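You operate a simulated robot arm through the tools that you are given. There is no shell and no other tool.

You are at the controls of a simulated robot arm. One attempt, no reset.

TASK
Turn the trolley ball's plug to the mark and rub the glue off.
Fine: the ball in the turn ring; the yellow mark; trolley braked first; use the rag pad and put it back. Set down upright: rag pad. What is to be rubbed or washed off counts as gone when no trace of it is left.

Only the result counts: the job must be done as asked and must still hold three seconds after the hand-in. Knocking over, shifting, dropping, spilling or breaking anything else fails it.

THE ROBOT
A 6-joint arm with a two-finger gripper, fixed in place. Base frame: the origin is on the floor under the middle of its stand, x ahead of it, y to its left, z up. Lengths are in mm, angles in rad, forces in N, time in s.
It reaches about 1572 mm from its shoulder. Its first joint turns from -2.897 to 2.897 rad. Payload 2.45 kg.
Tool frame: the origin (TCP) lies between the finger pads and is the grasp point; the fingertips stand 20 mm ahead of it; z points along the fingers, y is the line along which they close. The gripper opens to 140 mm; its body begins 168 mm behind the TCP.
Orientation is told as [roll, pitch, yaw] about the base's x, y, z axes, in that order, counted from this pose: with the fingers straight down and closing along the base's y, the tool's x points along the base's -x, its y along +y and its z along -z.

THE INTERFACE
- The arm moves only by the tool step_arm. Its arguments are lists of equal length, an entry for each row: "rot": the turn, a rotation vector about the tool's x, y, z in units of 120 degrees (1.0 is 120 degrees), a list of three; "delta_pos": the shift along the tool's x, y, z in units of 200 mm (1.0 is 200 mm), a list of three; "claw": the closure in counts, from 0 (fully open) to 255 (shut). In form: {"rot": [[rx, ry, rz], ...], "delta_pos": [[x, y, z], ...], "claw": [claw, ...]}. A call has 1 to 20 rows; each row is the pose to reach, as a shift and turn from the pose commanded when the call began, along the tool's axes at that moment. A call with a number of a shift or a turn outside -1 to 1 is refused whole. Rows are played at 5 a second. More than 50 mm and 0.15 rad between two rows, or a gripper value outside its range, and nothing of the call is played. Where a pose cannot be reached the arm comes as near as it can. A force on the tool above 40 N (or 10 N above the force at the start of the call, whichever is more), or a blocked arm, ends the call early, and 0.2 s more pass. The fingers move at their own pace (about 45 mm/s each) and stop on an object; they squeeze with about 23 N. The grip force told is the motor's: it shows also when the fingers shut on nothing. Time passes only in rows, and 0.2 s behind the last, so rows that repeat a pose let the fingers close. It gives the time, the measured TCP pose, the force on the tool (base axes), the opening and the grip force at its end, in the units of the frame above (readings bear some noise), with the torque about the TCP (base axes, N m) and any sound that the robot's microphone picked up.
- Cameras (640 x 400 px; columns grow to the right, rows downward): "scene" is fixed at [218.3, 650, 1666.4]; the picture's right is [-0.52, -0.86, 0.00], its down [-0.70, 0.42, -0.57] and it looks along [0.49, -0.30, -0.82] (base axes); focal length 344 px, centre (320, 200). "wrist" rides on the gripper at [78, 11, -209] in the tool frame; the picture's right is [-0.14, 0.99, 0.00], its down [-0.92, -0.13, -0.37] and it looks along [-0.37, -0.05, 0.93] (tool axes); focal length 280 px, centre (320, 200). There is no depth. A picture from a camera that has moved, and an enlarged one, comes with that camera's place and axes in the base frame and with its lens.
- get_image(camera): a new picture of that camera. No time passes.
- enlarge(camera, box): a new picture of the part [left, top, right, bottom] of that camera's present view, enlarged. No time passes.
- hand_in(): hands the job in; it is judged then, once.

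Nothing tells you positions but the pictures and the camera data. Unless the task says otherwise, let go and move clear before handing in.

The tools are called after "Call:" as name(argument=value, ...) on one line, values as JSON. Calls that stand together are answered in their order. step_arm: Moves the arm, as the interface text tells. Its arguments: {"type":"object","properties":{"rot":{"type":"array","items":{"type":"array","items":{"type":"number"}}},"delta_pos":{"type":"array","items":{"type":"array","items":{"type":"number"}}},"claw":{"type":"array","items":{"type":"number"}}},"required":["rot","delta_pos","claw"]} The other tools are called the same way: get_image (camera) takes a picture; enlarge (camera, box) takes an enlarged picture of a part of a camera's view; hand_in () hands the job in.

At the start:

```text
time_s: 0.0
eef_pos: [578.3, 577.1, 1262.3]
tcp_rot: [-0.001, -0.001, -0.001]
contact_force: [-0.7, 0.0, 0.3]
wrist_torque: [-0.01, 0.02, 0.02]
opening: 140.0
finger_force: 0.0
```

scene: 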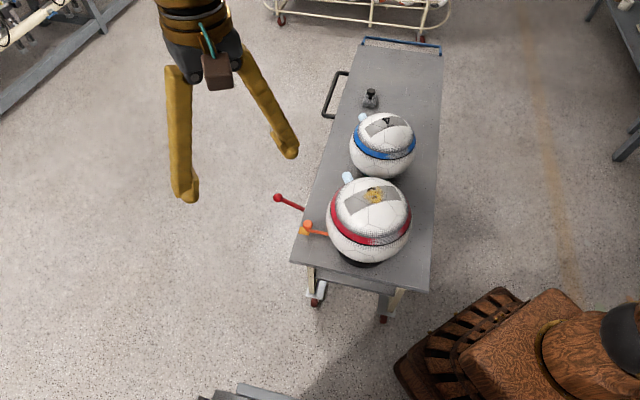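
wrist: 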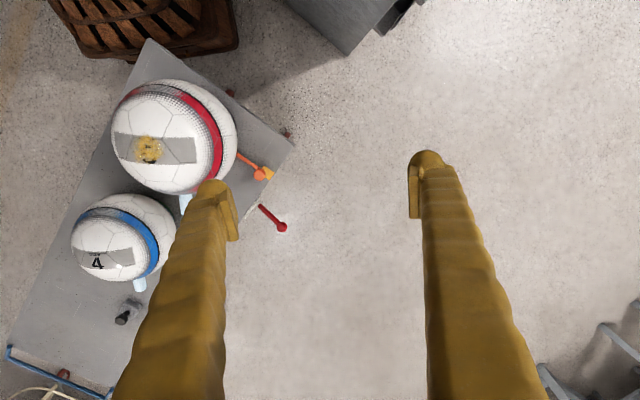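

I see a trolley with two balls (red-banded and blue-banded), an orange and a red lever at its edge, and some small parts. I'll look closer before I move anything.

Call:
enlarge(camera="scene", box=[260, 160, 460, 285])

Call:
enlarge(camera="scene", box=[310, 30, 460, 124])

Call:
enlarge(camera="wrist", box=[60, 60, 300, 210])

Call:
enlarge(camera="wrist", box=[0, 180, 200, 400])

Call:
enlarge(camera="scene", box=[330, 100, 430, 180])

```text
3.20 times, centred on (360, 222) of scene
camera zoom: at [218.3, 650.0, 1666.4], right [-0.52, -0.86, 0.0], down [-0.7, 0.42, -0.57], along [0.49, -0.3, -0.82], focal length 1100 px, centre (192, 128)
```

zoom: 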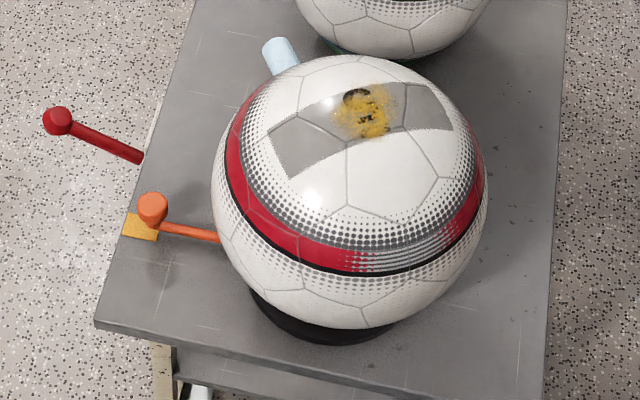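

```text
4.26 times, centred on (385, 77) of scene
camera zoom: at [218.3, 650.0, 1666.4], right [-0.52, -0.86, 0.0], down [-0.7, 0.42, -0.57], along [0.49, -0.3, -0.82], focal length 1463 px, centre (43, 723)
```

zoom: 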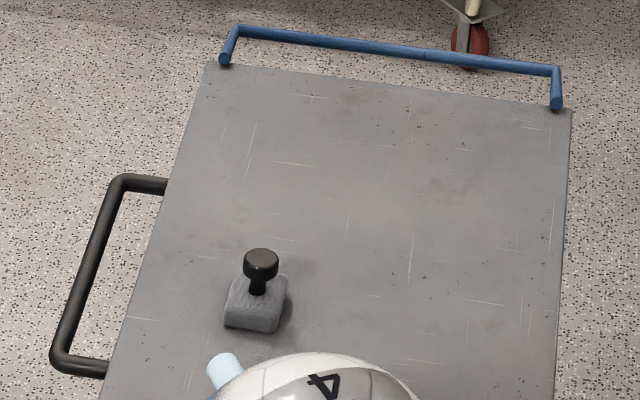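

```text
2.67 times, centred on (180, 135) of wrist
camera zoom: at [501.4, 588.4, 1470.1], right [0.14, 0.99, 0.0], down [0.92, -0.13, 0.37], along [0.37, -0.05, -0.93], focal length 748 px, centre (693, 373)
```

zoom: 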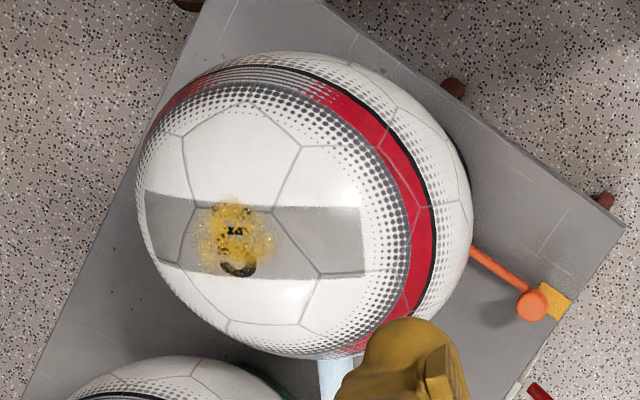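

```text
1.82 times, centred on (100, 290) of wrist
camera zoom: at [501.4, 588.4, 1470.1], right [0.14, 0.99, 0.0], down [0.92, -0.13, 0.37], along [0.37, -0.05, -0.93], focal length 510 px, centre (720, 36)
```

zoom: 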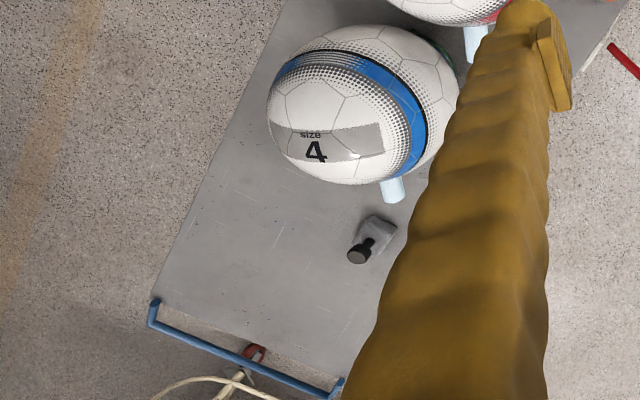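

```text
5.00 times, centred on (380, 140) of scene
camera zoom: at [218.3, 650.0, 1666.4], right [-0.52, -0.86, 0.0], down [-0.7, 0.42, -0.57], along [0.49, -0.3, -0.82], focal length 1719 px, centre (20, 500)
```

zoom: 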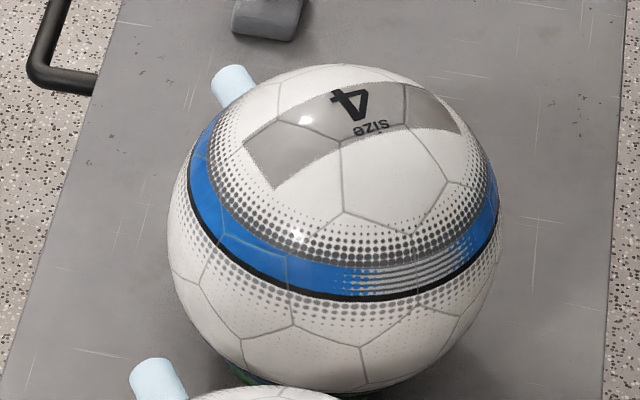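

The red ball (with the glue) sits on a dark ring. Its light-blue plug points about +x, and a yellow patch lies at the trolley's left edge near the orange lever. I'll bring the wrist camera closer to see how the levers, ring and marks work before I touch anything.

Call:
step_arm(rot=[[0, 0, 0], [0, 0, 0], [0, 0, 0], [0, 0, 0], [0, 0, 0], [0, 0, 0], [0, 0, 0], [0, 0, 0]], delta_pos=[[-0.085, -0.109, 0.125], [-0.17, -0.218, 0.25], [-0.256, -0.327, 0.375], [-0.342, -0.436, 0.5], [-0.427, -0.545, 0.625], [-0.513, -0.654, 0.75], [-0.6, -0.763, 0.875], [-0.685, -0.875, 1.0]], claw=[0, 0, 0, 0, 0, 0, 0, 0])

Call:
get_image(camera="wrist")

Call:
get_image(camera="scene")

```text
time_s: 1.8
eef_pos: [716.8, 402.7, 1062.3]
tcp_rot: [0.0, 0.0, 0.002]
contact_force: [0.3, 1.0, 0.5]
wrist_torque: [-0.01, 0.0, 0.02]
opening: 140.0
finger_force: 0.0
```

```text
taken
camera wrist: at [639.4, 413.9, 1270.4], right [0.14, 0.99, 0.0], down [0.92, -0.13, 0.37], along [0.37, -0.05, -0.93], focal length 280 px, centre (320, 200)
```

wrist: 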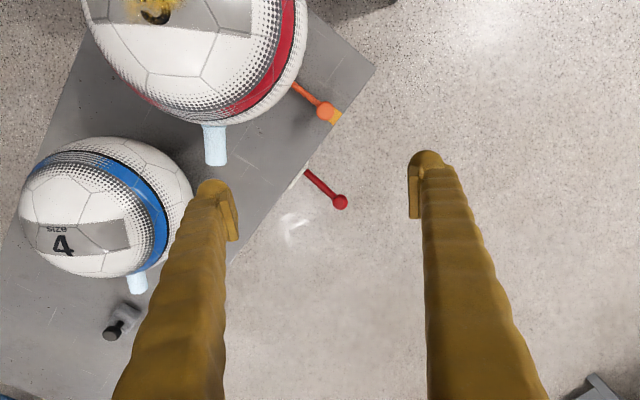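

```text
taken
```

scene: 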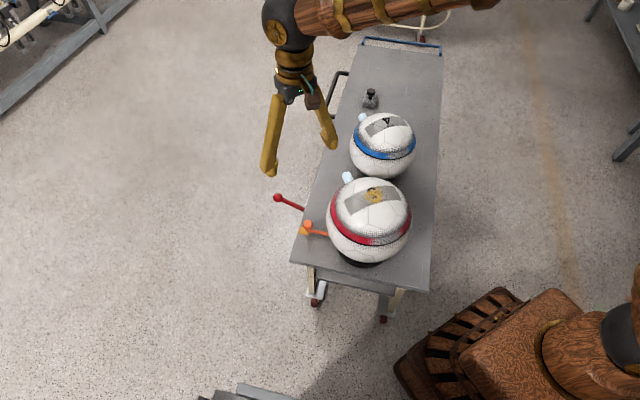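

Call:
enlarge(camera="wrist", box=[190, 60, 380, 220])

Call:
enlarge(camera="wrist", box=[0, 120, 240, 360])

Call:
enlarge(camera="wrist", box=[80, 0, 300, 140])

```text
2.50 times, centred on (285, 140) of wrist
camera zoom: at [639.4, 413.9, 1270.4], right [0.14, 0.99, 0.0], down [0.92, -0.13, 0.37], along [0.37, -0.05, -0.93], focal length 701 px, centre (408, 350)
```

zoom: 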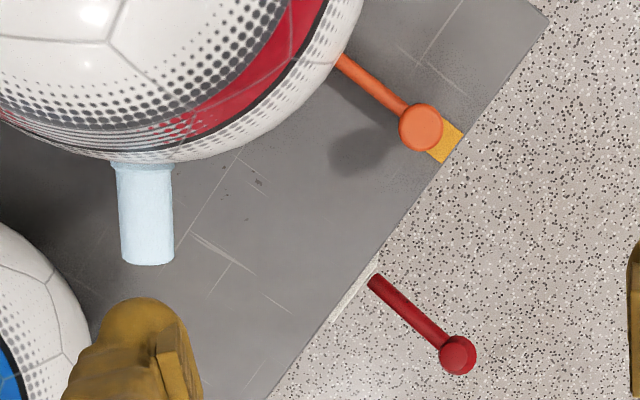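

```text
1.67 times, centred on (120, 240) of wrist
camera zoom: at [639.4, 413.9, 1270.4], right [0.14, 0.99, 0.0], down [0.92, -0.13, 0.37], along [0.37, -0.05, -0.93], focal length 467 px, centre (653, 133)
```

zoom: 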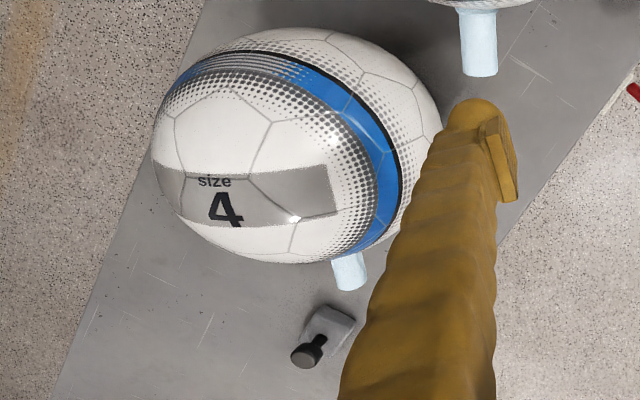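

```text
2.86 times, centred on (190, 70) of wrist
camera zoom: at [639.4, 413.9, 1270.4], right [0.14, 0.99, 0.0], down [0.92, -0.13, 0.37], along [0.37, -0.05, -0.93], focal length 801 px, centre (691, 571)
```

zoom: 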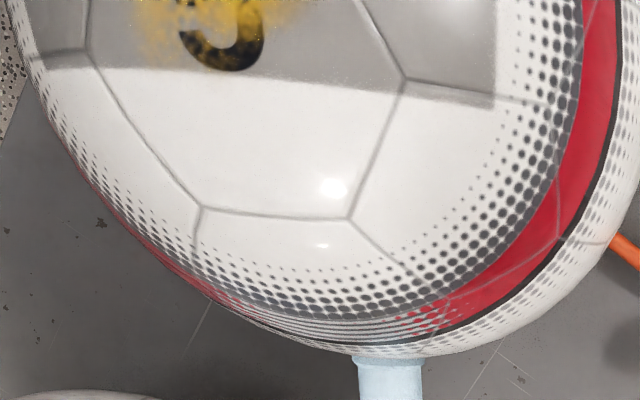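

The orange handle comes out of the ring under the red ball, and the red lever hangs off the trolley's left side, so it is probably the brake. I'll swing the wrist camera out to the left for a side view of both.

Call:
step_arm(rot=[[0, 0, 0.0625], [0, 0, 0.125], [0, 0, 0.1875], [0, 0, 0.25], [0, 0, 0.3125], [0, 0, 0.375], [0, 0, 0.4375], [0, 0, 0.5], [0, 0, 0.5625], [0, 0, 0.625], [0, 0, 0.6875], [0, 0, 0.75]], delta_pos=[[0, 0.08, 0], [0, 0.16, 0], [0, 0.25, 0], [0, 0.33, 0], [0, 0.42, 0], [0, 0.5, 0.05], [0, 0.58, 0.1], [0, 0.67, 0.15], [0, 0.75, 0.2], [0, 0.83, 0.25], [0, 0.92, 0.3], [0, 1.0, 0.3]], claw=[0, 0, 0, 0, 0, 0, 0, 0, 0, 0, 0, 0])

Call:
get_image(camera="wrist")

```text
time_s: 4.4
eef_pos: [716.7, 602.1, 1001.5]
tcp_rot: [0.0, 0.0, -1.573]
contact_force: [0.0, -0.4, 0.0]
wrist_torque: [-0.02, -0.04, 0.03]
opening: 140.0
finger_force: 0.1
```

```text
taken
camera wrist: at [727.4, 680.9, 1209.9], right [0.99, -0.14, 0.0], down [-0.13, -0.92, 0.37], along [-0.05, -0.36, -0.93], focal length 280 px, centre (320, 200)
```

wrist: 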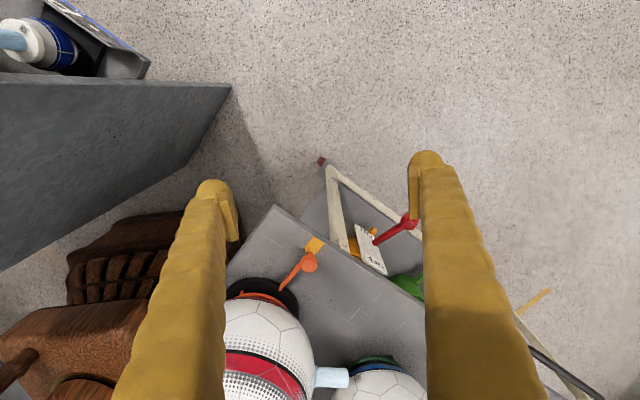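

Call:
enlarge(camera="wrist", box=[300, 150, 460, 310])

Call:
enlarge(camera="wrist", box=[210, 200, 450, 400])

Call:
enlarge(camera="wrist", box=[0, 0, 240, 150])

```text
2.50 times, centred on (380, 230) of wrist
camera zoom: at [727.4, 680.9, 1209.9], right [0.99, -0.14, 0.0], down [-0.13, -0.92, 0.37], along [-0.05, -0.36, -0.93], focal length 701 px, centre (170, 125)
```

zoom: 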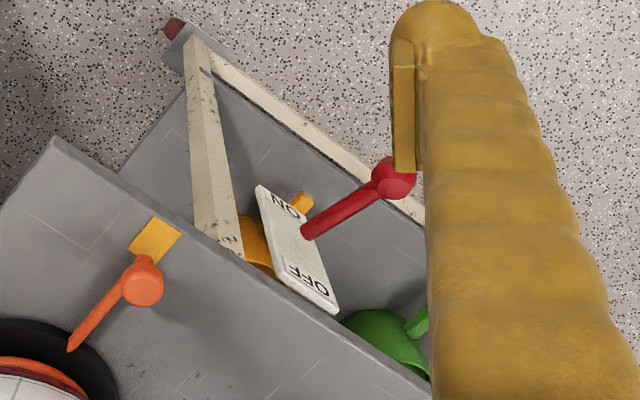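

```text
2.00 times, centred on (330, 300) of wrist
camera zoom: at [727.4, 680.9, 1209.9], right [0.99, -0.14, 0.0], down [-0.13, -0.92, 0.37], along [-0.05, -0.36, -0.93], focal length 561 px, centre (300, 0)
```

zoom: 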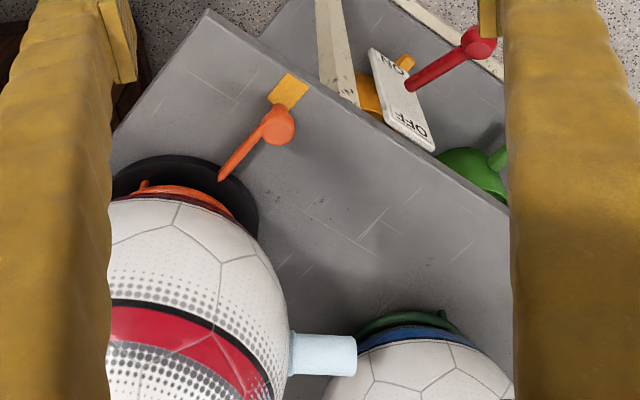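

```text
2.67 times, centred on (120, 75) of wrist
camera zoom: at [727.4, 680.9, 1209.9], right [0.99, -0.14, 0.0], down [-0.13, -0.92, 0.37], along [-0.05, -0.36, -0.93], focal length 748 px, centre (853, 533)
```

zoom: 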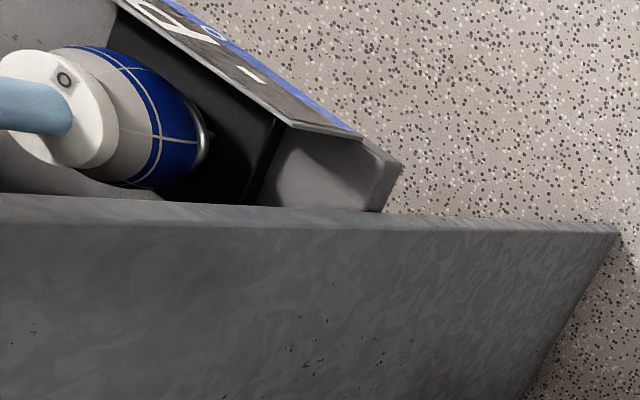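

Call:
enlarge(camera="wrist", box=[350, 205, 430, 285])

Call:
enlarge(camera="scene", box=[265, 170, 345, 250])

```text
5.00 times, centred on (390, 245) of wrist
camera zoom: at [727.4, 680.9, 1209.9], right [0.99, -0.14, 0.0], down [-0.13, -0.92, 0.37], along [-0.05, -0.36, -0.93], focal length 1402 px, centre (-30, -25)
```

zoom: 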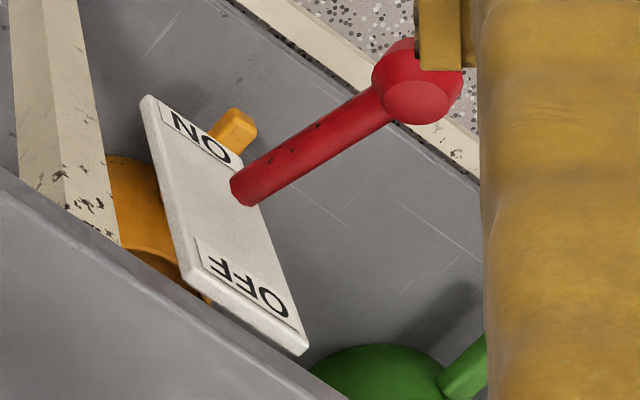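

```text
5.00 times, centred on (305, 210) of scene
camera zoom: at [218.3, 650.0, 1666.4], right [-0.52, -0.86, 0.0], down [-0.7, 0.42, -0.57], along [0.49, -0.3, -0.82], focal length 1719 px, centre (395, 150)
```

zoom: 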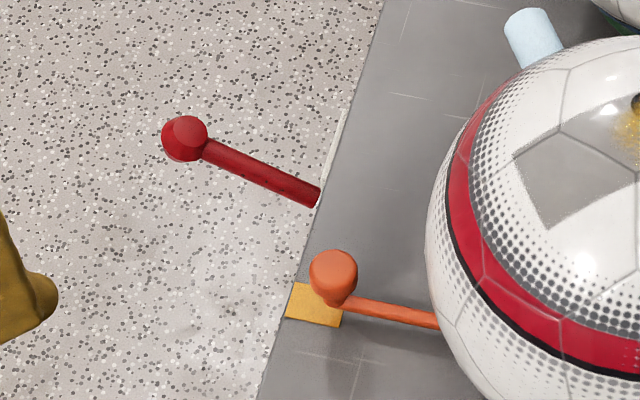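

The red lever's plate reads OFF at the top and ON at the bottom, and the lever points up towards OFF. I'll close the fingers above its knob at about (867, 421, 718) so I can press it down to ON and brake the trolley.

Call:
step_arm(rot=[[0, 0, 0.047], [0, 0, 0.094], [0, 0, 0.141], [0, 0, 0.188], [0, 0, 0.235], [0, 0, 0.282], [0, 0, 0.329], [0, 0, 0.375], [0, 0, 0.375], [0, 0, 0.375]], delta_pos=[[-0.115, 0.092, 0.05], [-0.23, 0.184, 0.15], [-0.345, 0.276, 0.28], [-0.46, 0.368, 0.4], [-0.575, 0.46, 0.52], [-0.69, 0.552, 0.65], [-0.805, 0.644, 0.8], [-0.92, 0.735, 0.92], [-0.92, 0.735, 1.0], [-0.92, 0.735, 1.0]], claw=[255, 255, 255, 255, 255, 255, 255, 255, 255, 255])

Call:
get_image(camera="wrist")

Call:
get_image(camera="scene")

```text
time_s: 6.6
eef_pos: [862.7, 419.3, 802.2]
tcp_rot: [0.0, 0.0, -2.358]
contact_force: [0.0, -0.4, 0.0]
wrist_torque: [-0.01, 0.01, -0.02]
opening: 0.0
finger_force: 23.3
```

```text
taken
camera wrist: at [926.7, 466.7, 1010.2], right [0.6, -0.8, 0.0], down [-0.74, -0.56, 0.37], along [-0.29, -0.22, -0.93], focal length 280 px, centre (320, 200)
```

wrist: 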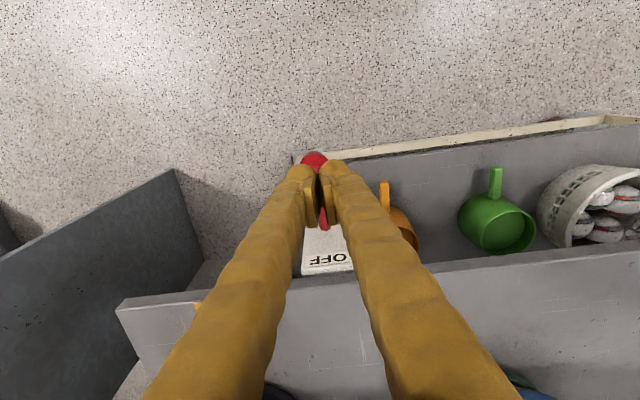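

```text
taken
```

scene: 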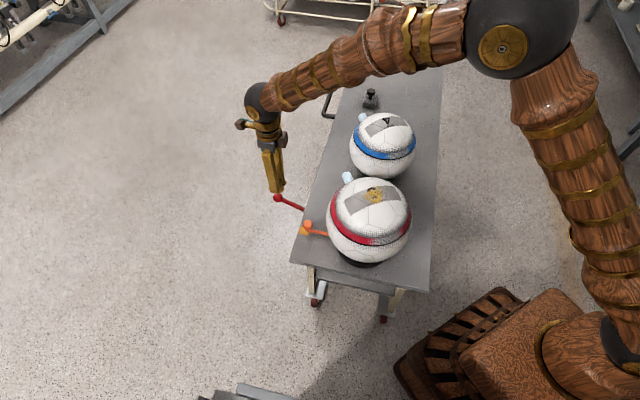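

The closed fingertips are just over the lever, slightly inboard of the knob. I'll press straight down in small steps.

Call:
step_arm(rot=[[0, 0, 0], [0, 0, 0], [0, 0, 0], [0, 0, 0], [0, 0, 0], [0, 0, 0], [0, 0, 0], [0, 0, 0], [0, 0, 0], [0, 0, 0], [0, 0, 0], [0, 0, 0], [0, 0, 0]], delta_pos=[[0.02, -0.02, 0.1], [0.02, -0.02, 0.2], [0.02, -0.02, 0.25], [0.02, -0.02, 0.3], [0.02, -0.02, 0.35], [0.02, -0.02, 0.4], [0.02, -0.02, 0.45], [0.02, -0.02, 0.5], [0.02, -0.02, 0.55], [0.02, -0.02, 0.58], [0.02, -0.02, 0.61], [0.02, -0.02, 0.64], [0.02, -0.02, 0.66]], claw=[255, 255, 255, 255, 255, 255, 255, 255, 255, 255, 255, 255, 255])

Call:
get_image(camera="wrist")

Call:
get_image(camera="scene")

```text
time_s: 9.4
eef_pos: [862.7, 423.8, 671.3]
tcp_rot: [0.002, 0.002, -2.354]
contact_force: [-9.6, -4.7, 27.9]
wrist_torque: [-0.02, 0.29, 0.13]
opening: 6.0
finger_force: 29.4
```

```text
taken
camera wrist: at [926.2, 472.1, 879.9], right [0.6, -0.8, 0.0], down [-0.74, -0.56, 0.37], along [-0.29, -0.22, -0.93], focal length 280 px, centre (320, 200)
```

wrist: 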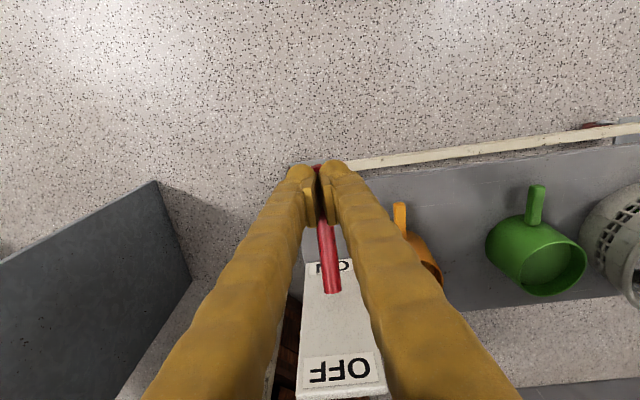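

```text
taken
```

scene: 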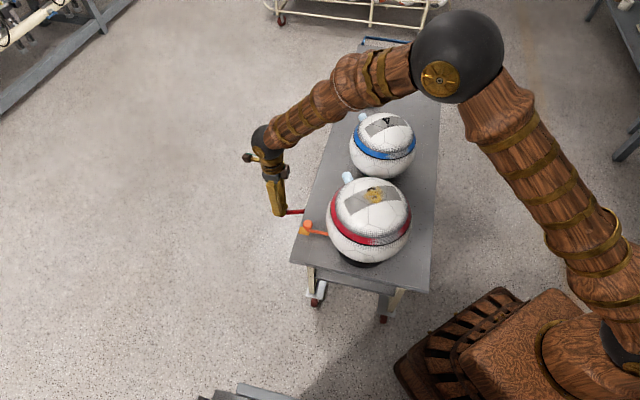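

Call:
enlarge(camera="wrist", box=[260, 140, 420, 400])

Call:
enlarge(camera="scene", box=[240, 140, 360, 260])

```text
1.54 times, centred on (340, 270) of wrist
camera zoom: at [926.2, 472.1, 879.9], right [0.6, -0.8, 0.0], down [-0.74, -0.56, 0.37], along [-0.29, -0.22, -0.93], focal length 431 px, centre (289, 92)
```

zoom: 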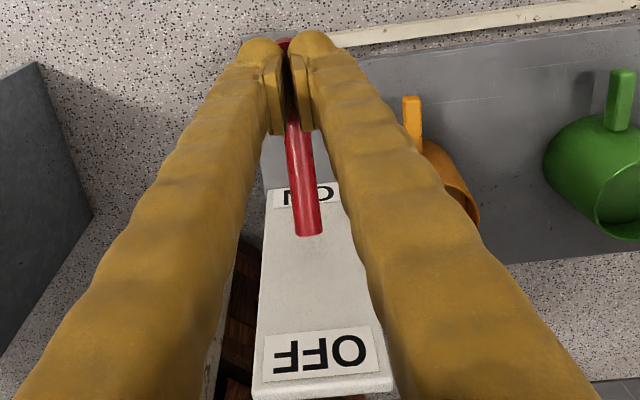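

```text
3.33 times, centred on (300, 200) of scene
camera zoom: at [218.3, 650.0, 1666.4], right [-0.52, -0.86, 0.0], down [-0.7, 0.42, -0.57], along [0.49, -0.3, -0.82], focal length 1146 px, centre (387, 200)
```

zoom: 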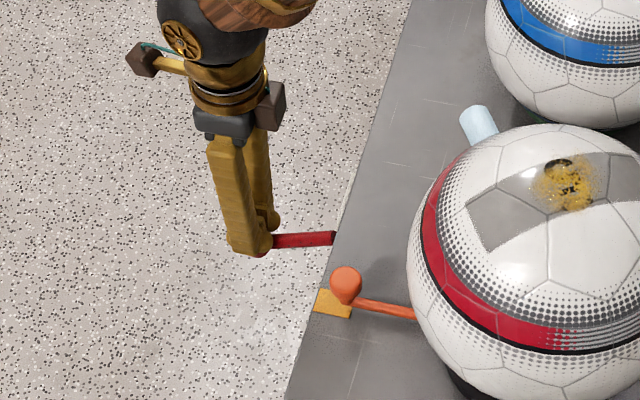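

The lever has swung down over ON with 28 N reaction. I'll press a little more to confirm that it is at its stop.

Call:
step_arm(rot=[[0, 0, 0], [0, 0, 0], [0, 0, 0], [0, 0, 0], [0, 0, 0]], delta_pos=[[0, 0, 0.02], [0, 0, 0.04], [0, 0, 0.06], [0, 0, 0.08], [0, 0, 0.1]], claw=[255, 255, 255, 255, 255])

Call:
enlarge(camera="wrist", box=[260, 140, 420, 400])

```text
time_s: 9.7
eef_pos: [862.9, 424.3, 672.6]
tcp_rot: [0.0, 0.001, -2.354]
contact_force: [-9.4, 0.1, 13.8]
wrist_torque: [0.04, 0.28, 0.11]
opening: 0.0
finger_force: 29.6
stopped in row 1: the force on the tool passed its limit at 47 N (the readings are from after the stop); the commanded pose is now the measured one
```

```text
1.54 times, centred on (340, 270) of wrist
camera zoom: at [926.3, 472.3, 880.2], right [0.6, -0.8, 0.0], down [-0.74, -0.56, 0.37], along [-0.29, -0.22, -0.93], focal length 431 px, centre (289, 92)
```

zoom: 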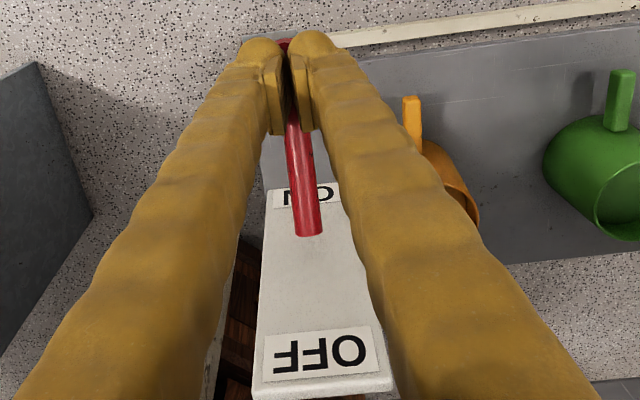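

It's at its stop. I'll lift clear straight up and check that the lever stays at ON.

Call:
step_arm(rot=[[0, 0, 0], [0, 0, 0], [0, 0, 0], [0, 0, 0], [0, 0, 0], [0, 0, 0]], delta_pos=[[0, 0, -0.03], [0, 0, -0.1], [0, 0, -0.3], [0, 0, -0.5], [0, 0, -0.7], [0, 0, -0.9]], claw=[255, 255, 255, 255, 255, 255])

Call:
get_image(camera="wrist")

Call:
enlarge(camera="scene", box=[240, 140, 360, 260])

```text
time_s: 11.1
eef_pos: [862.8, 424.2, 851.5]
tcp_rot: [0.0, 0.001, -2.357]
contact_force: [-0.2, 0.7, 0.1]
wrist_torque: [-0.01, -0.01, 0.0]
opening: 0.1
finger_force: 28.7
```

```text
taken
camera wrist: at [925.8, 472.0, 1059.1], right [0.6, -0.8, 0.0], down [-0.74, -0.56, 0.37], along [-0.29, -0.22, -0.93], focal length 280 px, centre (320, 200)
```

wrist: 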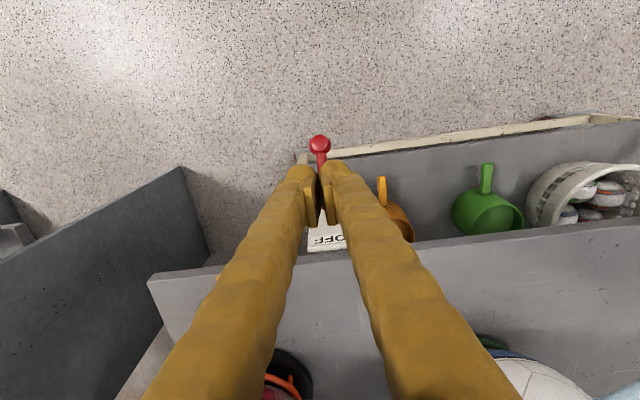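

```text
3.33 times, centred on (300, 200) of scene
camera zoom: at [218.3, 650.0, 1666.4], right [-0.52, -0.86, 0.0], down [-0.7, 0.42, -0.57], along [0.49, -0.3, -0.82], focal length 1146 px, centre (387, 200)
```

zoom: 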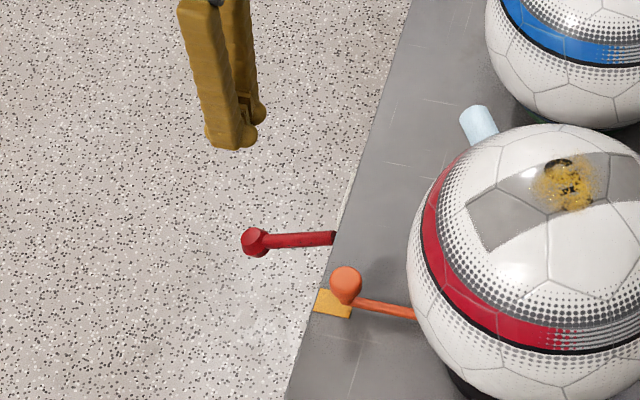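

The lever is at ON: its knob is now at about z 629, down from 718, and it stays there. Next I want a tilted side view of the turn ring and the orange handle.

Call:
step_arm(rot=[[0, 0, 0], [0, 0, 0], [0, -0.05, 0], [0, -0.1, 0], [0, -0.15, 0], [0, -0.2, 0], [0, -0.25, 0], [0, -0.25, 0]], delta_pos=[[0, 0, -0.2], [-0.02, -0.15, -0.4], [-0.04, -0.3, -0.525], [-0.06, -0.45, -0.525], [-0.088, -0.6, -0.525], [-0.088, -0.668, -0.525], [-0.088, -0.668, -0.525], [-0.088, -0.668, -0.525]], claw=[0, 0, 0, 0, 0, 0, 0, 0])

Call:
get_image(camera="wrist")

```text
refused: row 2 steps farther than a row can; nothing moved
```

```text
taken
camera wrist: at [925.8, 472.0, 1059.1], right [0.6, -0.8, 0.0], down [-0.74, -0.56, 0.37], along [-0.29, -0.22, -0.93], focal length 280 px, centre (320, 200)
```

wrist: 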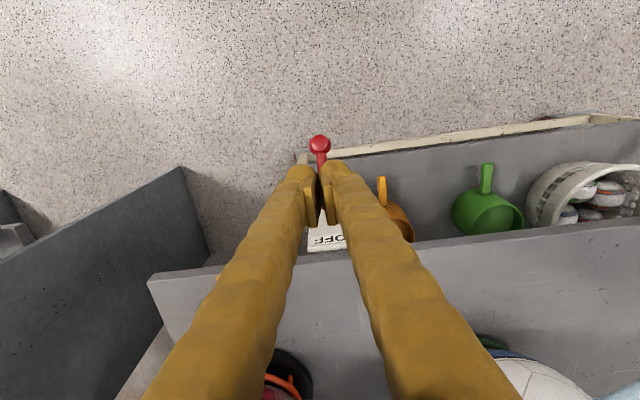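

One row stepped too far, so nothing moved. I'll make the same move in smaller steps.

Call:
step_arm(rot=[[0, 0, 0], [0, 0, 0], [0, -0.04, 0], [0, -0.08, 0], [0, -0.12, 0], [0, -0.16, 0], [0, -0.2, 0], [0, -0.25, 0], [0, -0.25, 0]], delta_pos=[[0, 0, -0.2], [-0.01, -0.1, -0.36], [-0.03, -0.22, -0.48], [-0.05, -0.36, -0.525], [-0.06, -0.5, -0.525], [-0.088, -0.6, -0.525], [-0.088, -0.668, -0.525], [-0.088, -0.668, -0.525], [-0.088, -0.668, -0.525]], claw=[0, 0, 0, 0, 0, 0, 0, 0, 0])

Call:
get_image(camera="wrist")

```text
time_s: 13.1
eef_pos: [754.9, 506.3, 954.8]
tcp_rot: [0.0, -0.523, -2.356]
contact_force: [-0.3, -0.5, -0.1]
wrist_torque: [0.01, -0.01, -0.02]
opening: 139.9
finger_force: 0.1
```

```text
taken
camera wrist: at [885.2, 620.4, 1097.5], right [0.62, -0.78, 0.07], down [-0.52, -0.34, 0.78], along [-0.59, -0.52, -0.62], focal length 280 px, centre (320, 200)
```

wrist: 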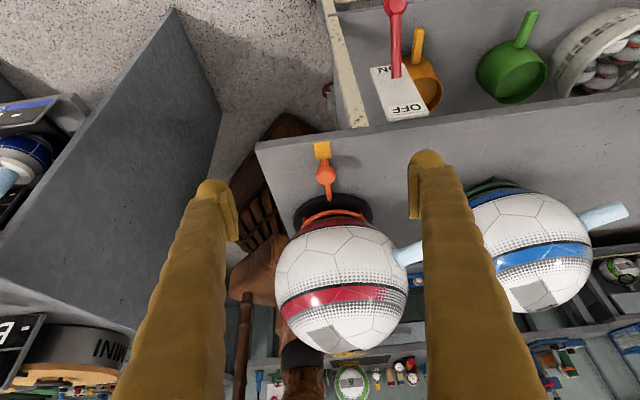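

Call:
enlarge(camera="wrist", box=[250, 130, 430, 250])

Call:
enlarge(camera="wrist", box=[285, 130, 385, 230])

Call:
enlarge(camera="wrist", box=[440, 160, 640, 320])

```text
3.33 times, centred on (340, 190) of wrist
camera zoom: at [885.2, 620.4, 1097.5], right [0.62, -0.78, 0.07], down [-0.52, -0.34, 0.78], along [-0.59, -0.52, -0.62], focal length 935 px, centre (253, 233)
```

zoom: 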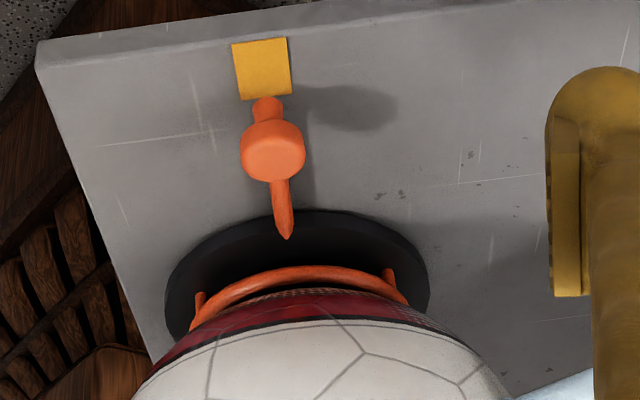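

```text
4.00 times, centred on (335, 180) of wrist
camera zoom: at [885.2, 620.4, 1097.5], right [0.62, -0.78, 0.07], down [-0.52, -0.34, 0.78], along [-0.59, -0.52, -0.62], focal length 1122 px, centre (260, 280)
```

zoom: 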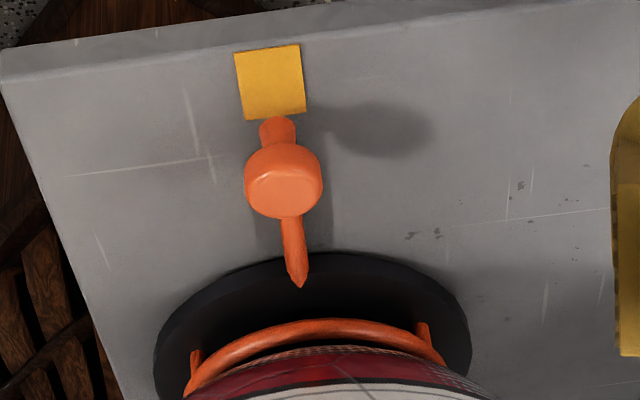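

```text
2.50 times, centred on (540, 240) of wrist
camera zoom: at [885.2, 620.4, 1097.5], right [0.62, -0.78, 0.07], down [-0.52, -0.34, 0.78], along [-0.59, -0.52, -0.62], focal length 701 px, centre (-230, 100)
```

zoom: 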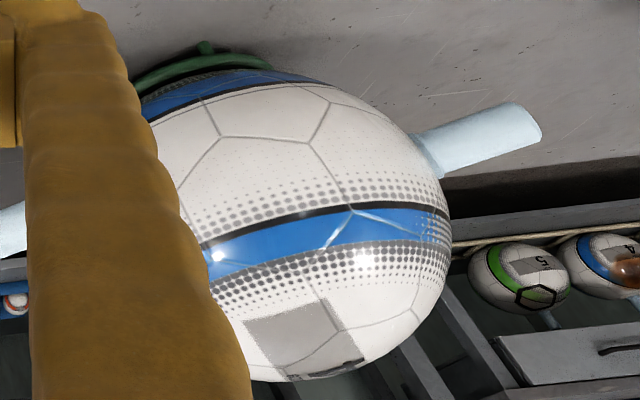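

The red ball sits on a dark turntable disc that carries an orange ring and, it seems, the orange handle. Its plug points to azimuth about -12°, and the yellow mark is at about +45° as seen from the ball's centre near (552, 302). I'll level the tool and hover above the plug, to cage it loosely and swing it round.

Call:
step_arm(rot=[[0, 0.05, 0], [0, 0.1, 0], [0, 0.15, 0], [0, 0.2, 0], [0, 0.25, 0], [0, 0.25, 0]], delta_pos=[[-0.075, 0, -0.13], [-0.15, 0, -0.26], [-0.225, 0, -0.39], [-0.3, 0, -0.52], [-0.375, 0, -0.65], [-0.375, 0, -0.65]], claw=[0, 0, 0, 0, 0, 0])

```text
time_s: 14.5
eef_pos: [756.4, 506.2, 1106.3]
tcp_rot: [0.003, 0.001, -2.356]
contact_force: [0.5, -0.1, 0.2]
wrist_torque: [-0.03, 0.01, -0.02]
opening: 140.1
finger_force: 0.0
```

The tool is level and above everything. Now I'll yaw back and move over the plug.

Call:
step_arm(rot=[[0, 0, -0.0625], [0, 0, -0.125], [0, 0, -0.1875], [0, 0, -0.25], [0, 0, -0.3125], [0, 0, -0.375], [0, 0, -0.4375], [0, 0, -0.5], [0, 0, -0.5625], [0, 0, -0.625], [0, 0, -0.6875], [0, 0, -0.75], [0, 0, -0.8125], [0, 0, -0.875], [0, 0, -0.9375], [0, 0, -1.0], [0, 0, -1.0]], delta_pos=[[-0.06, 0.036, 0], [-0.125, 0.073, 0], [-0.19, 0.11, 0], [-0.25, 0.147, 0], [-0.31, 0.184, 0], [-0.375, 0.22, 0], [-0.44, 0.257, 0], [-0.5, 0.294, 0], [-0.56, 0.33, 0], [-0.625, 0.367, 0], [-0.69, 0.404, 0], [-0.75, 0.44, 0], [-0.81, 0.477, 0], [-0.875, 0.514, 0], [-0.94, 0.55, 0], [-1.0, 0.59, 0], [-1.0, 0.59, 0]], claw=[0, 0, 0, 0, 0, 0, 0, 0, 0, 0, 0, 0, 0, 0, 0, 0, 0])

Call:
get_image(camera="wrist")

Call:
get_image(camera="scene")

```text
time_s: 18.1
eef_pos: [696.8, 280.8, 1105.8]
tcp_rot: [0.001, 0.001, -0.261]
contact_force: [-1.0, 0.7, -0.4]
wrist_torque: [0.0, 0.01, -0.02]
opening: 139.9
finger_force: 0.0
```

```text
taken
camera wrist: at [625.1, 311.7, 1313.8], right [0.39, 0.92, 0.0], down [0.86, -0.36, 0.37], along [0.34, -0.14, -0.93], focal length 280 px, centre (320, 200)
```

wrist: 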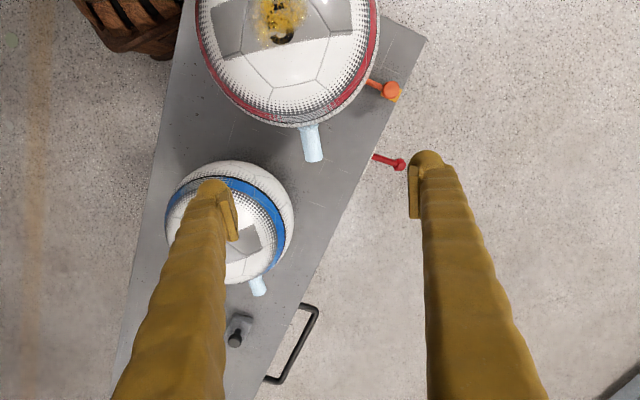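

```text
taken
```

scene: 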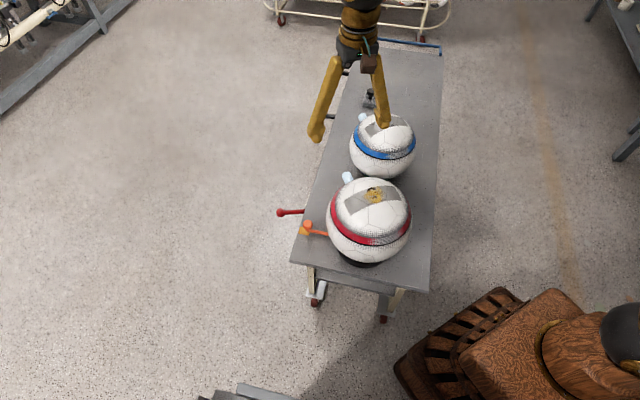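

Call:
enlarge(camera="wrist", box=[180, 0, 440, 180])

Call:
enlarge(camera="wrist", box=[190, 290, 290, 370])

```text
2.22 times, centred on (310, 90) of wrist
camera zoom: at [625.1, 311.7, 1313.8], right [0.39, 0.92, 0.0], down [0.86, -0.36, 0.37], along [0.34, -0.14, -0.93], focal length 623 px, centre (342, 444)
```

zoom: 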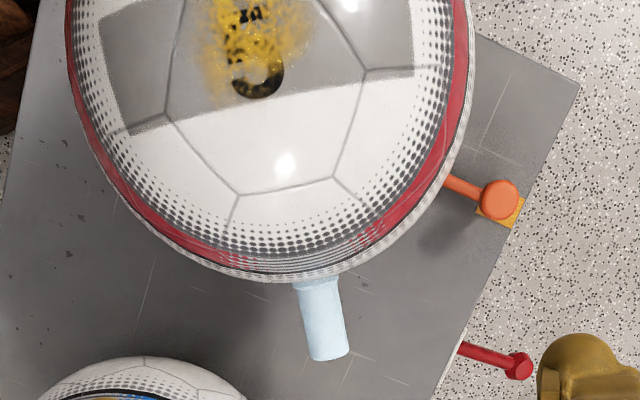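

```text
5.00 times, centred on (240, 330) of wrist
camera zoom: at [625.1, 311.7, 1313.8], right [0.39, 0.92, 0.0], down [0.86, -0.36, 0.37], along [0.34, -0.14, -0.93], focal length 1402 px, centre (720, -450)
```

zoom: 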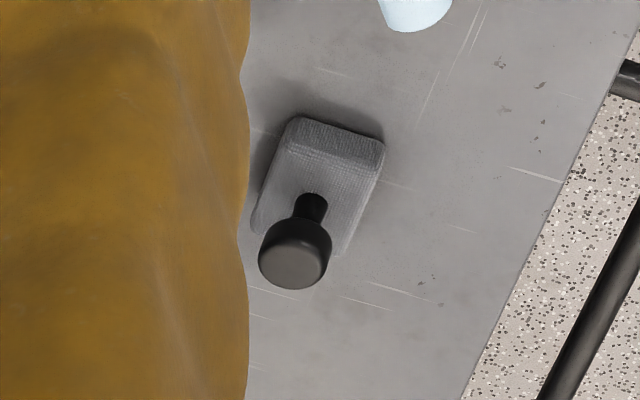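

The plug runs from about (664, 280) to (709, 268) at z around 913. I'll lower the partly closed fingers so that they straddle it at a radius of about 143 mm from the ball's axis.

Call:
step_arm(rot=[[0, 0, -0.025], [0, 0, -0.025], [0, 0, -0.025], [0, 0, -0.025], [0, 0, -0.025], [0, 0, -0.025], [0, 0, -0.025], [0, 0, -0.025]], delta_pos=[[0.022, -0.0525, 0.1], [0.022, -0.0525, 0.2], [0.022, -0.0525, 0.35], [0.022, -0.0525, 0.5], [0.022, -0.0525, 0.6], [0.022, -0.0525, 0.6], [0.022, -0.0525, 0.6], [0.022, -0.0525, 0.6]], claw=[127, 127, 127, 127, 127, 127, 127, 127])

Call:
get_image(camera="wrist")

Call:
enlarge(camera="scene", box=[280, 100, 440, 240])

```text
time_s: 19.9
eef_pos: [690.0, 271.1, 986.0]
tcp_rot: [0.002, 0.001, -0.211]
contact_force: [0.2, -0.7, -0.4]
wrist_torque: [0.01, 0.01, 0.0]
opening: 70.3
finger_force: 0.2
```

```text
taken
camera wrist: at [616.7, 299.3, 1193.4], right [0.34, 0.94, 0.0], down [0.87, -0.32, 0.37], along [0.35, -0.12, -0.93], focal length 280 px, centre (320, 200)
```

wrist: 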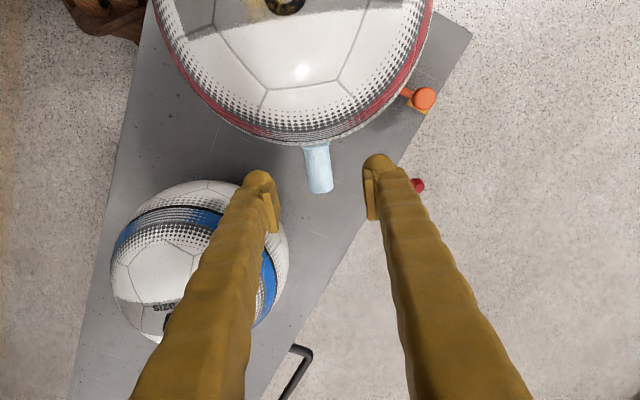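

```text
2.86 times, centred on (360, 170) of scene
camera zoom: at [218.3, 650.0, 1666.4], right [-0.52, -0.86, 0.0], down [-0.7, 0.42, -0.57], along [0.49, -0.3, -0.82], focal length 982 px, centre (206, 286)
```

zoom: 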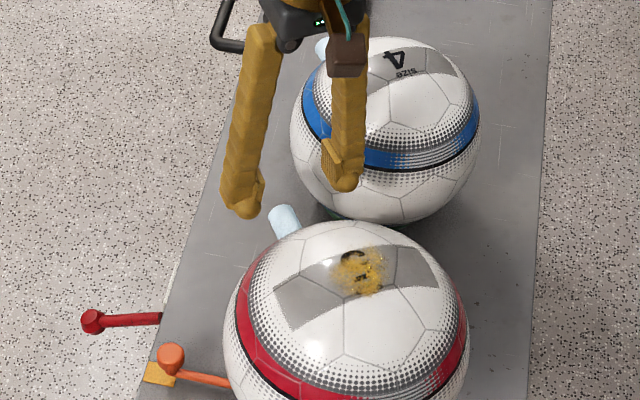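

The fingers straddle the plug's axis with a good gap on both sides. I'll lower them the remaining 74 mm.

Call:
step_arm(rot=[[0, 0, 0], [0, 0, 0], [0, 0, 0], [0, 0, 0], [0, 0, 0]], delta_pos=[[0, 0.01, 0.1], [0, 0.01, 0.2], [0, 0.01, 0.3], [0, 0.01, 0.37], [0, 0.01, 0.37]], claw=[127, 127, 127, 127, 127])

Call:
get_image(camera="wrist")

Call:
enlarge(camera="scene", box=[280, 120, 440, 260])

```text
time_s: 21.1
eef_pos: [691.7, 274.3, 911.6]
tcp_rot: [0.001, -0.002, -0.209]
contact_force: [-0.6, 0.0, 0.1]
wrist_torque: [-0.01, -0.03, -0.02]
opening: 70.4
finger_force: 0.0
```

```text
taken
camera wrist: at [617.3, 301.2, 1119.6], right [0.34, 0.94, 0.0], down [0.87, -0.32, 0.37], along [0.35, -0.12, -0.93], focal length 280 px, centre (320, 200)
```

wrist: 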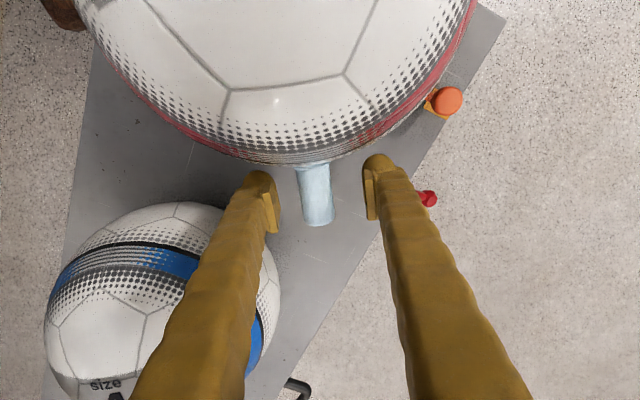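

```text
2.86 times, centred on (360, 190) of scene
camera zoom: at [218.3, 650.0, 1666.4], right [-0.52, -0.86, 0.0], down [-0.7, 0.42, -0.57], along [0.49, -0.3, -0.82], focal length 982 px, centre (206, 229)
```

zoom: 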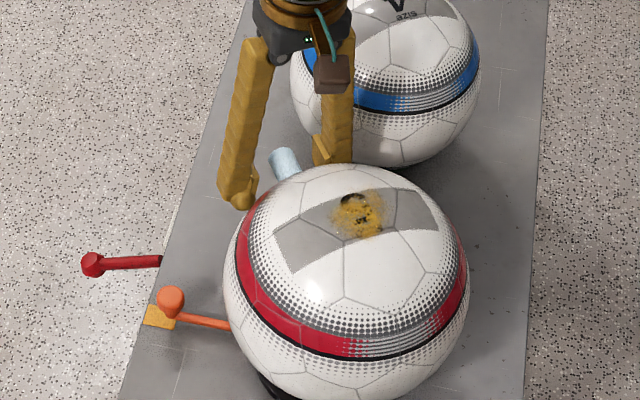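

The plug is centred between the fingers. I'll narrow the cage and swing it a first 12° about the ball's axis, watching the force and what moves along.

Call:
step_arm(rot=[[0, 0, 0], [0, 0, 0], [0, 0, -0.0167], [0, 0, -0.0333], [0, 0, -0.05], [0, 0, -0.0667], [0, 0, -0.0833], [0, 0, -0.1], [0, 0, -0.1]], delta_pos=[[0, 0, 0], [0, 0, 0], [0.0005, 0.025, 0], [0.0018, 0.0502, 0], [0.0039, 0.0753, 0], [0.007, 0.1002, 0], [0.011, 0.125, 0], [0.0157, 0.1497, 0], [0.0157, 0.1497, 0]], claw=[182, 182, 182, 182, 182, 182, 182, 182, 182])

Call:
get_image(camera="wrist")

Call:
enlarge(camera="scene", box=[280, 120, 440, 260])

```text
time_s: 23.1
eef_pos: [695.0, 304.0, 910.8]
tcp_rot: [0.0, 0.0, 0.002]
contact_force: [0.5, -0.5, 0.1]
wrist_torque: [0.02, 0.02, -0.02]
opening: 40.1
finger_force: 0.4
```

```text
taken
camera wrist: at [616.8, 315.4, 1119.9], right [0.14, 0.99, 0.0], down [0.92, -0.13, 0.37], along [0.37, -0.05, -0.93], focal length 280 px, centre (320, 200)
```

wrist: 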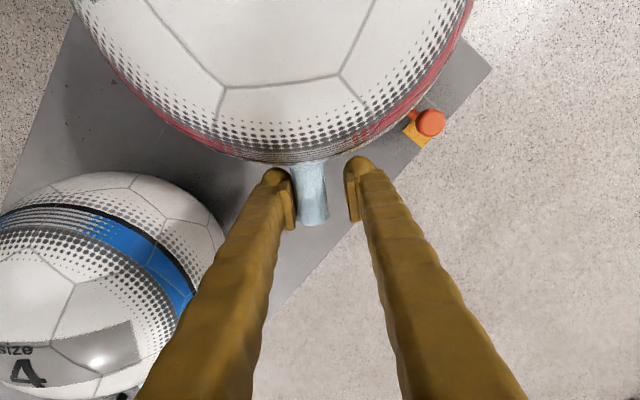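

```text
2.86 times, centred on (360, 190) of scene
camera zoom: at [218.3, 650.0, 1666.4], right [-0.52, -0.86, 0.0], down [-0.7, 0.42, -0.57], along [0.49, -0.3, -0.82], focal length 982 px, centre (206, 229)
```

zoom: 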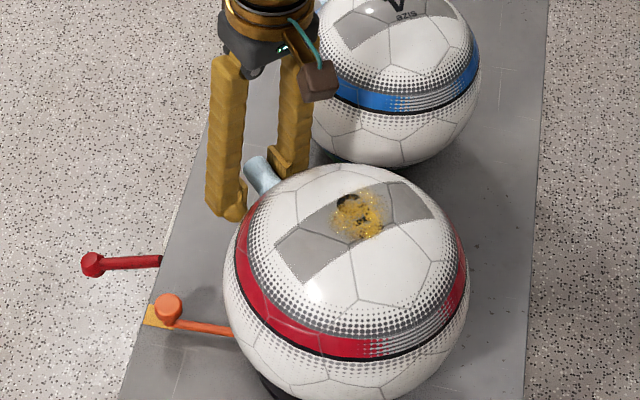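

The ball turns with almost no force and its plug is now near -1°. The orange handle only moved about 3°, so I'll go on along the arc slowly and keep watching.

Call:
step_arm(rot=[[0, 0, -0.0333], [0, 0, -0.0667], [0, 0, -0.1], [0, 0, -0.1333], [0, 0, -0.1667], [0, 0, -0.2], [0, 0, -0.2333], [0, 0, -0.2333]], delta_pos=[[0.0018, 0.0506, 0], [0.0071, 0.1009, 0], [0.0158, 0.1507, 0], [0.0281, 0.1998, 0], [0.0437, 0.248, 0], [0.0627, 0.2949, 0], [0.0849, 0.3404, 0], [0.0849, 0.3404, 0]], claw=[182, 182, 182, 182, 182, 182, 182, 182])

Call:
get_image(camera="wrist")

Call:
enlarge(camera="scene", box=[280, 120, 440, 260])

```text
time_s: 24.9
eef_pos: [677.7, 372.9, 911.5]
tcp_rot: [0.001, -0.001, 0.49]
contact_force: [0.1, 0.6, -0.2]
wrist_torque: [-0.05, 0.0, -0.01]
opening: 40.0
finger_force: 0.1
```

```text
taken
camera wrist: at [603.7, 345.5, 1119.8], right [-0.35, 0.94, 0.0], down [0.87, 0.32, 0.37], along [0.35, 0.13, -0.93], focal length 280 px, centre (320, 200)
```

wrist: 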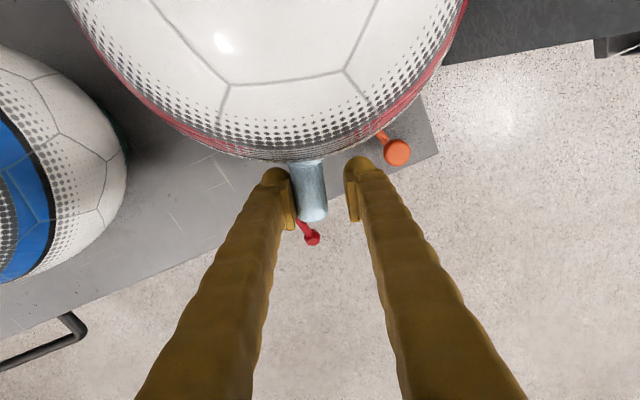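

```text
2.86 times, centred on (360, 190) of scene
camera zoom: at [218.3, 650.0, 1666.4], right [-0.52, -0.86, 0.0], down [-0.7, 0.42, -0.57], along [0.49, -0.3, -0.82], focal length 982 px, centre (206, 229)
```

zoom: 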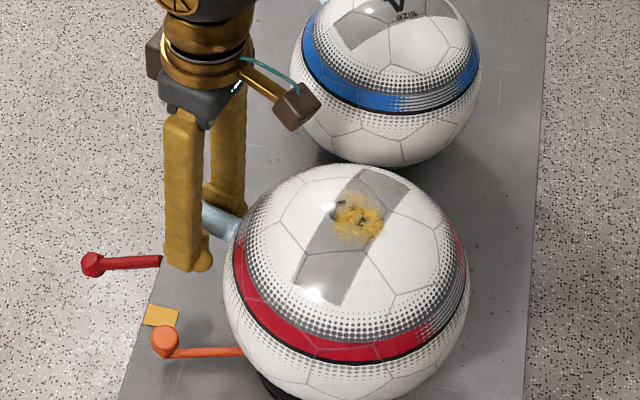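

The ball follows the cage and its plug is now at about 27°. I'll turn roughly 16° more towards the mark.

Call:
step_arm(rot=[[0, 0, -0.0333], [0, 0, -0.0667], [0, 0, -0.1], [0, 0, -0.1333], [0, 0, -0.1333]], delta_pos=[[0.0018, 0.0509, 0], [0.0071, 0.1016, 0], [0.016, 0.1518, 0], [0.0283, 0.2012, 0], [0.0283, 0.2012, 0]], claw=[182, 182, 182, 182, 182])

Call:
get_image(camera="wrist")

Call:
enlarge(camera="scene", box=[280, 120, 440, 260])

```text
time_s: 26.1
eef_pos: [653.2, 405.1, 911.4]
tcp_rot: [0.001, -0.001, 0.771]
contact_force: [0.9, 0.2, 0.0]
wrist_torque: [-0.03, -0.01, 0.0]
opening: 40.3
finger_force: 0.0
```

```text
taken
camera wrist: at [590.3, 358.7, 1119.9], right [-0.59, 0.81, 0.0], down [0.75, 0.55, 0.37], along [0.3, 0.22, -0.93], focal length 280 px, centre (320, 200)
```

wrist: 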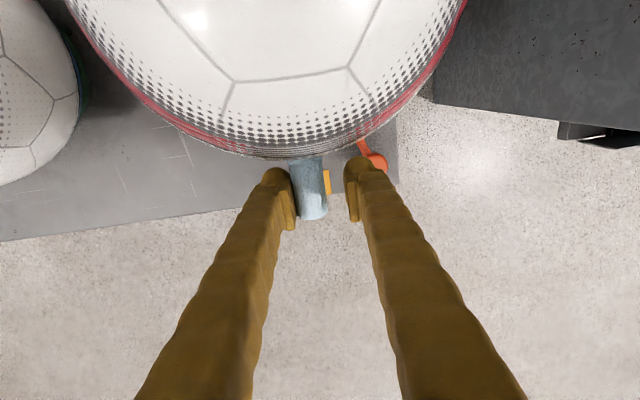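

```text
2.86 times, centred on (360, 190) of scene
camera zoom: at [218.3, 650.0, 1666.4], right [-0.52, -0.86, 0.0], down [-0.7, 0.42, -0.57], along [0.49, -0.3, -0.82], focal length 982 px, centre (206, 229)
```

zoom: 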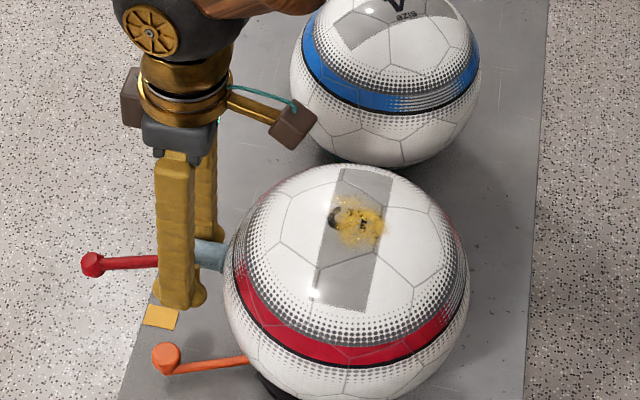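

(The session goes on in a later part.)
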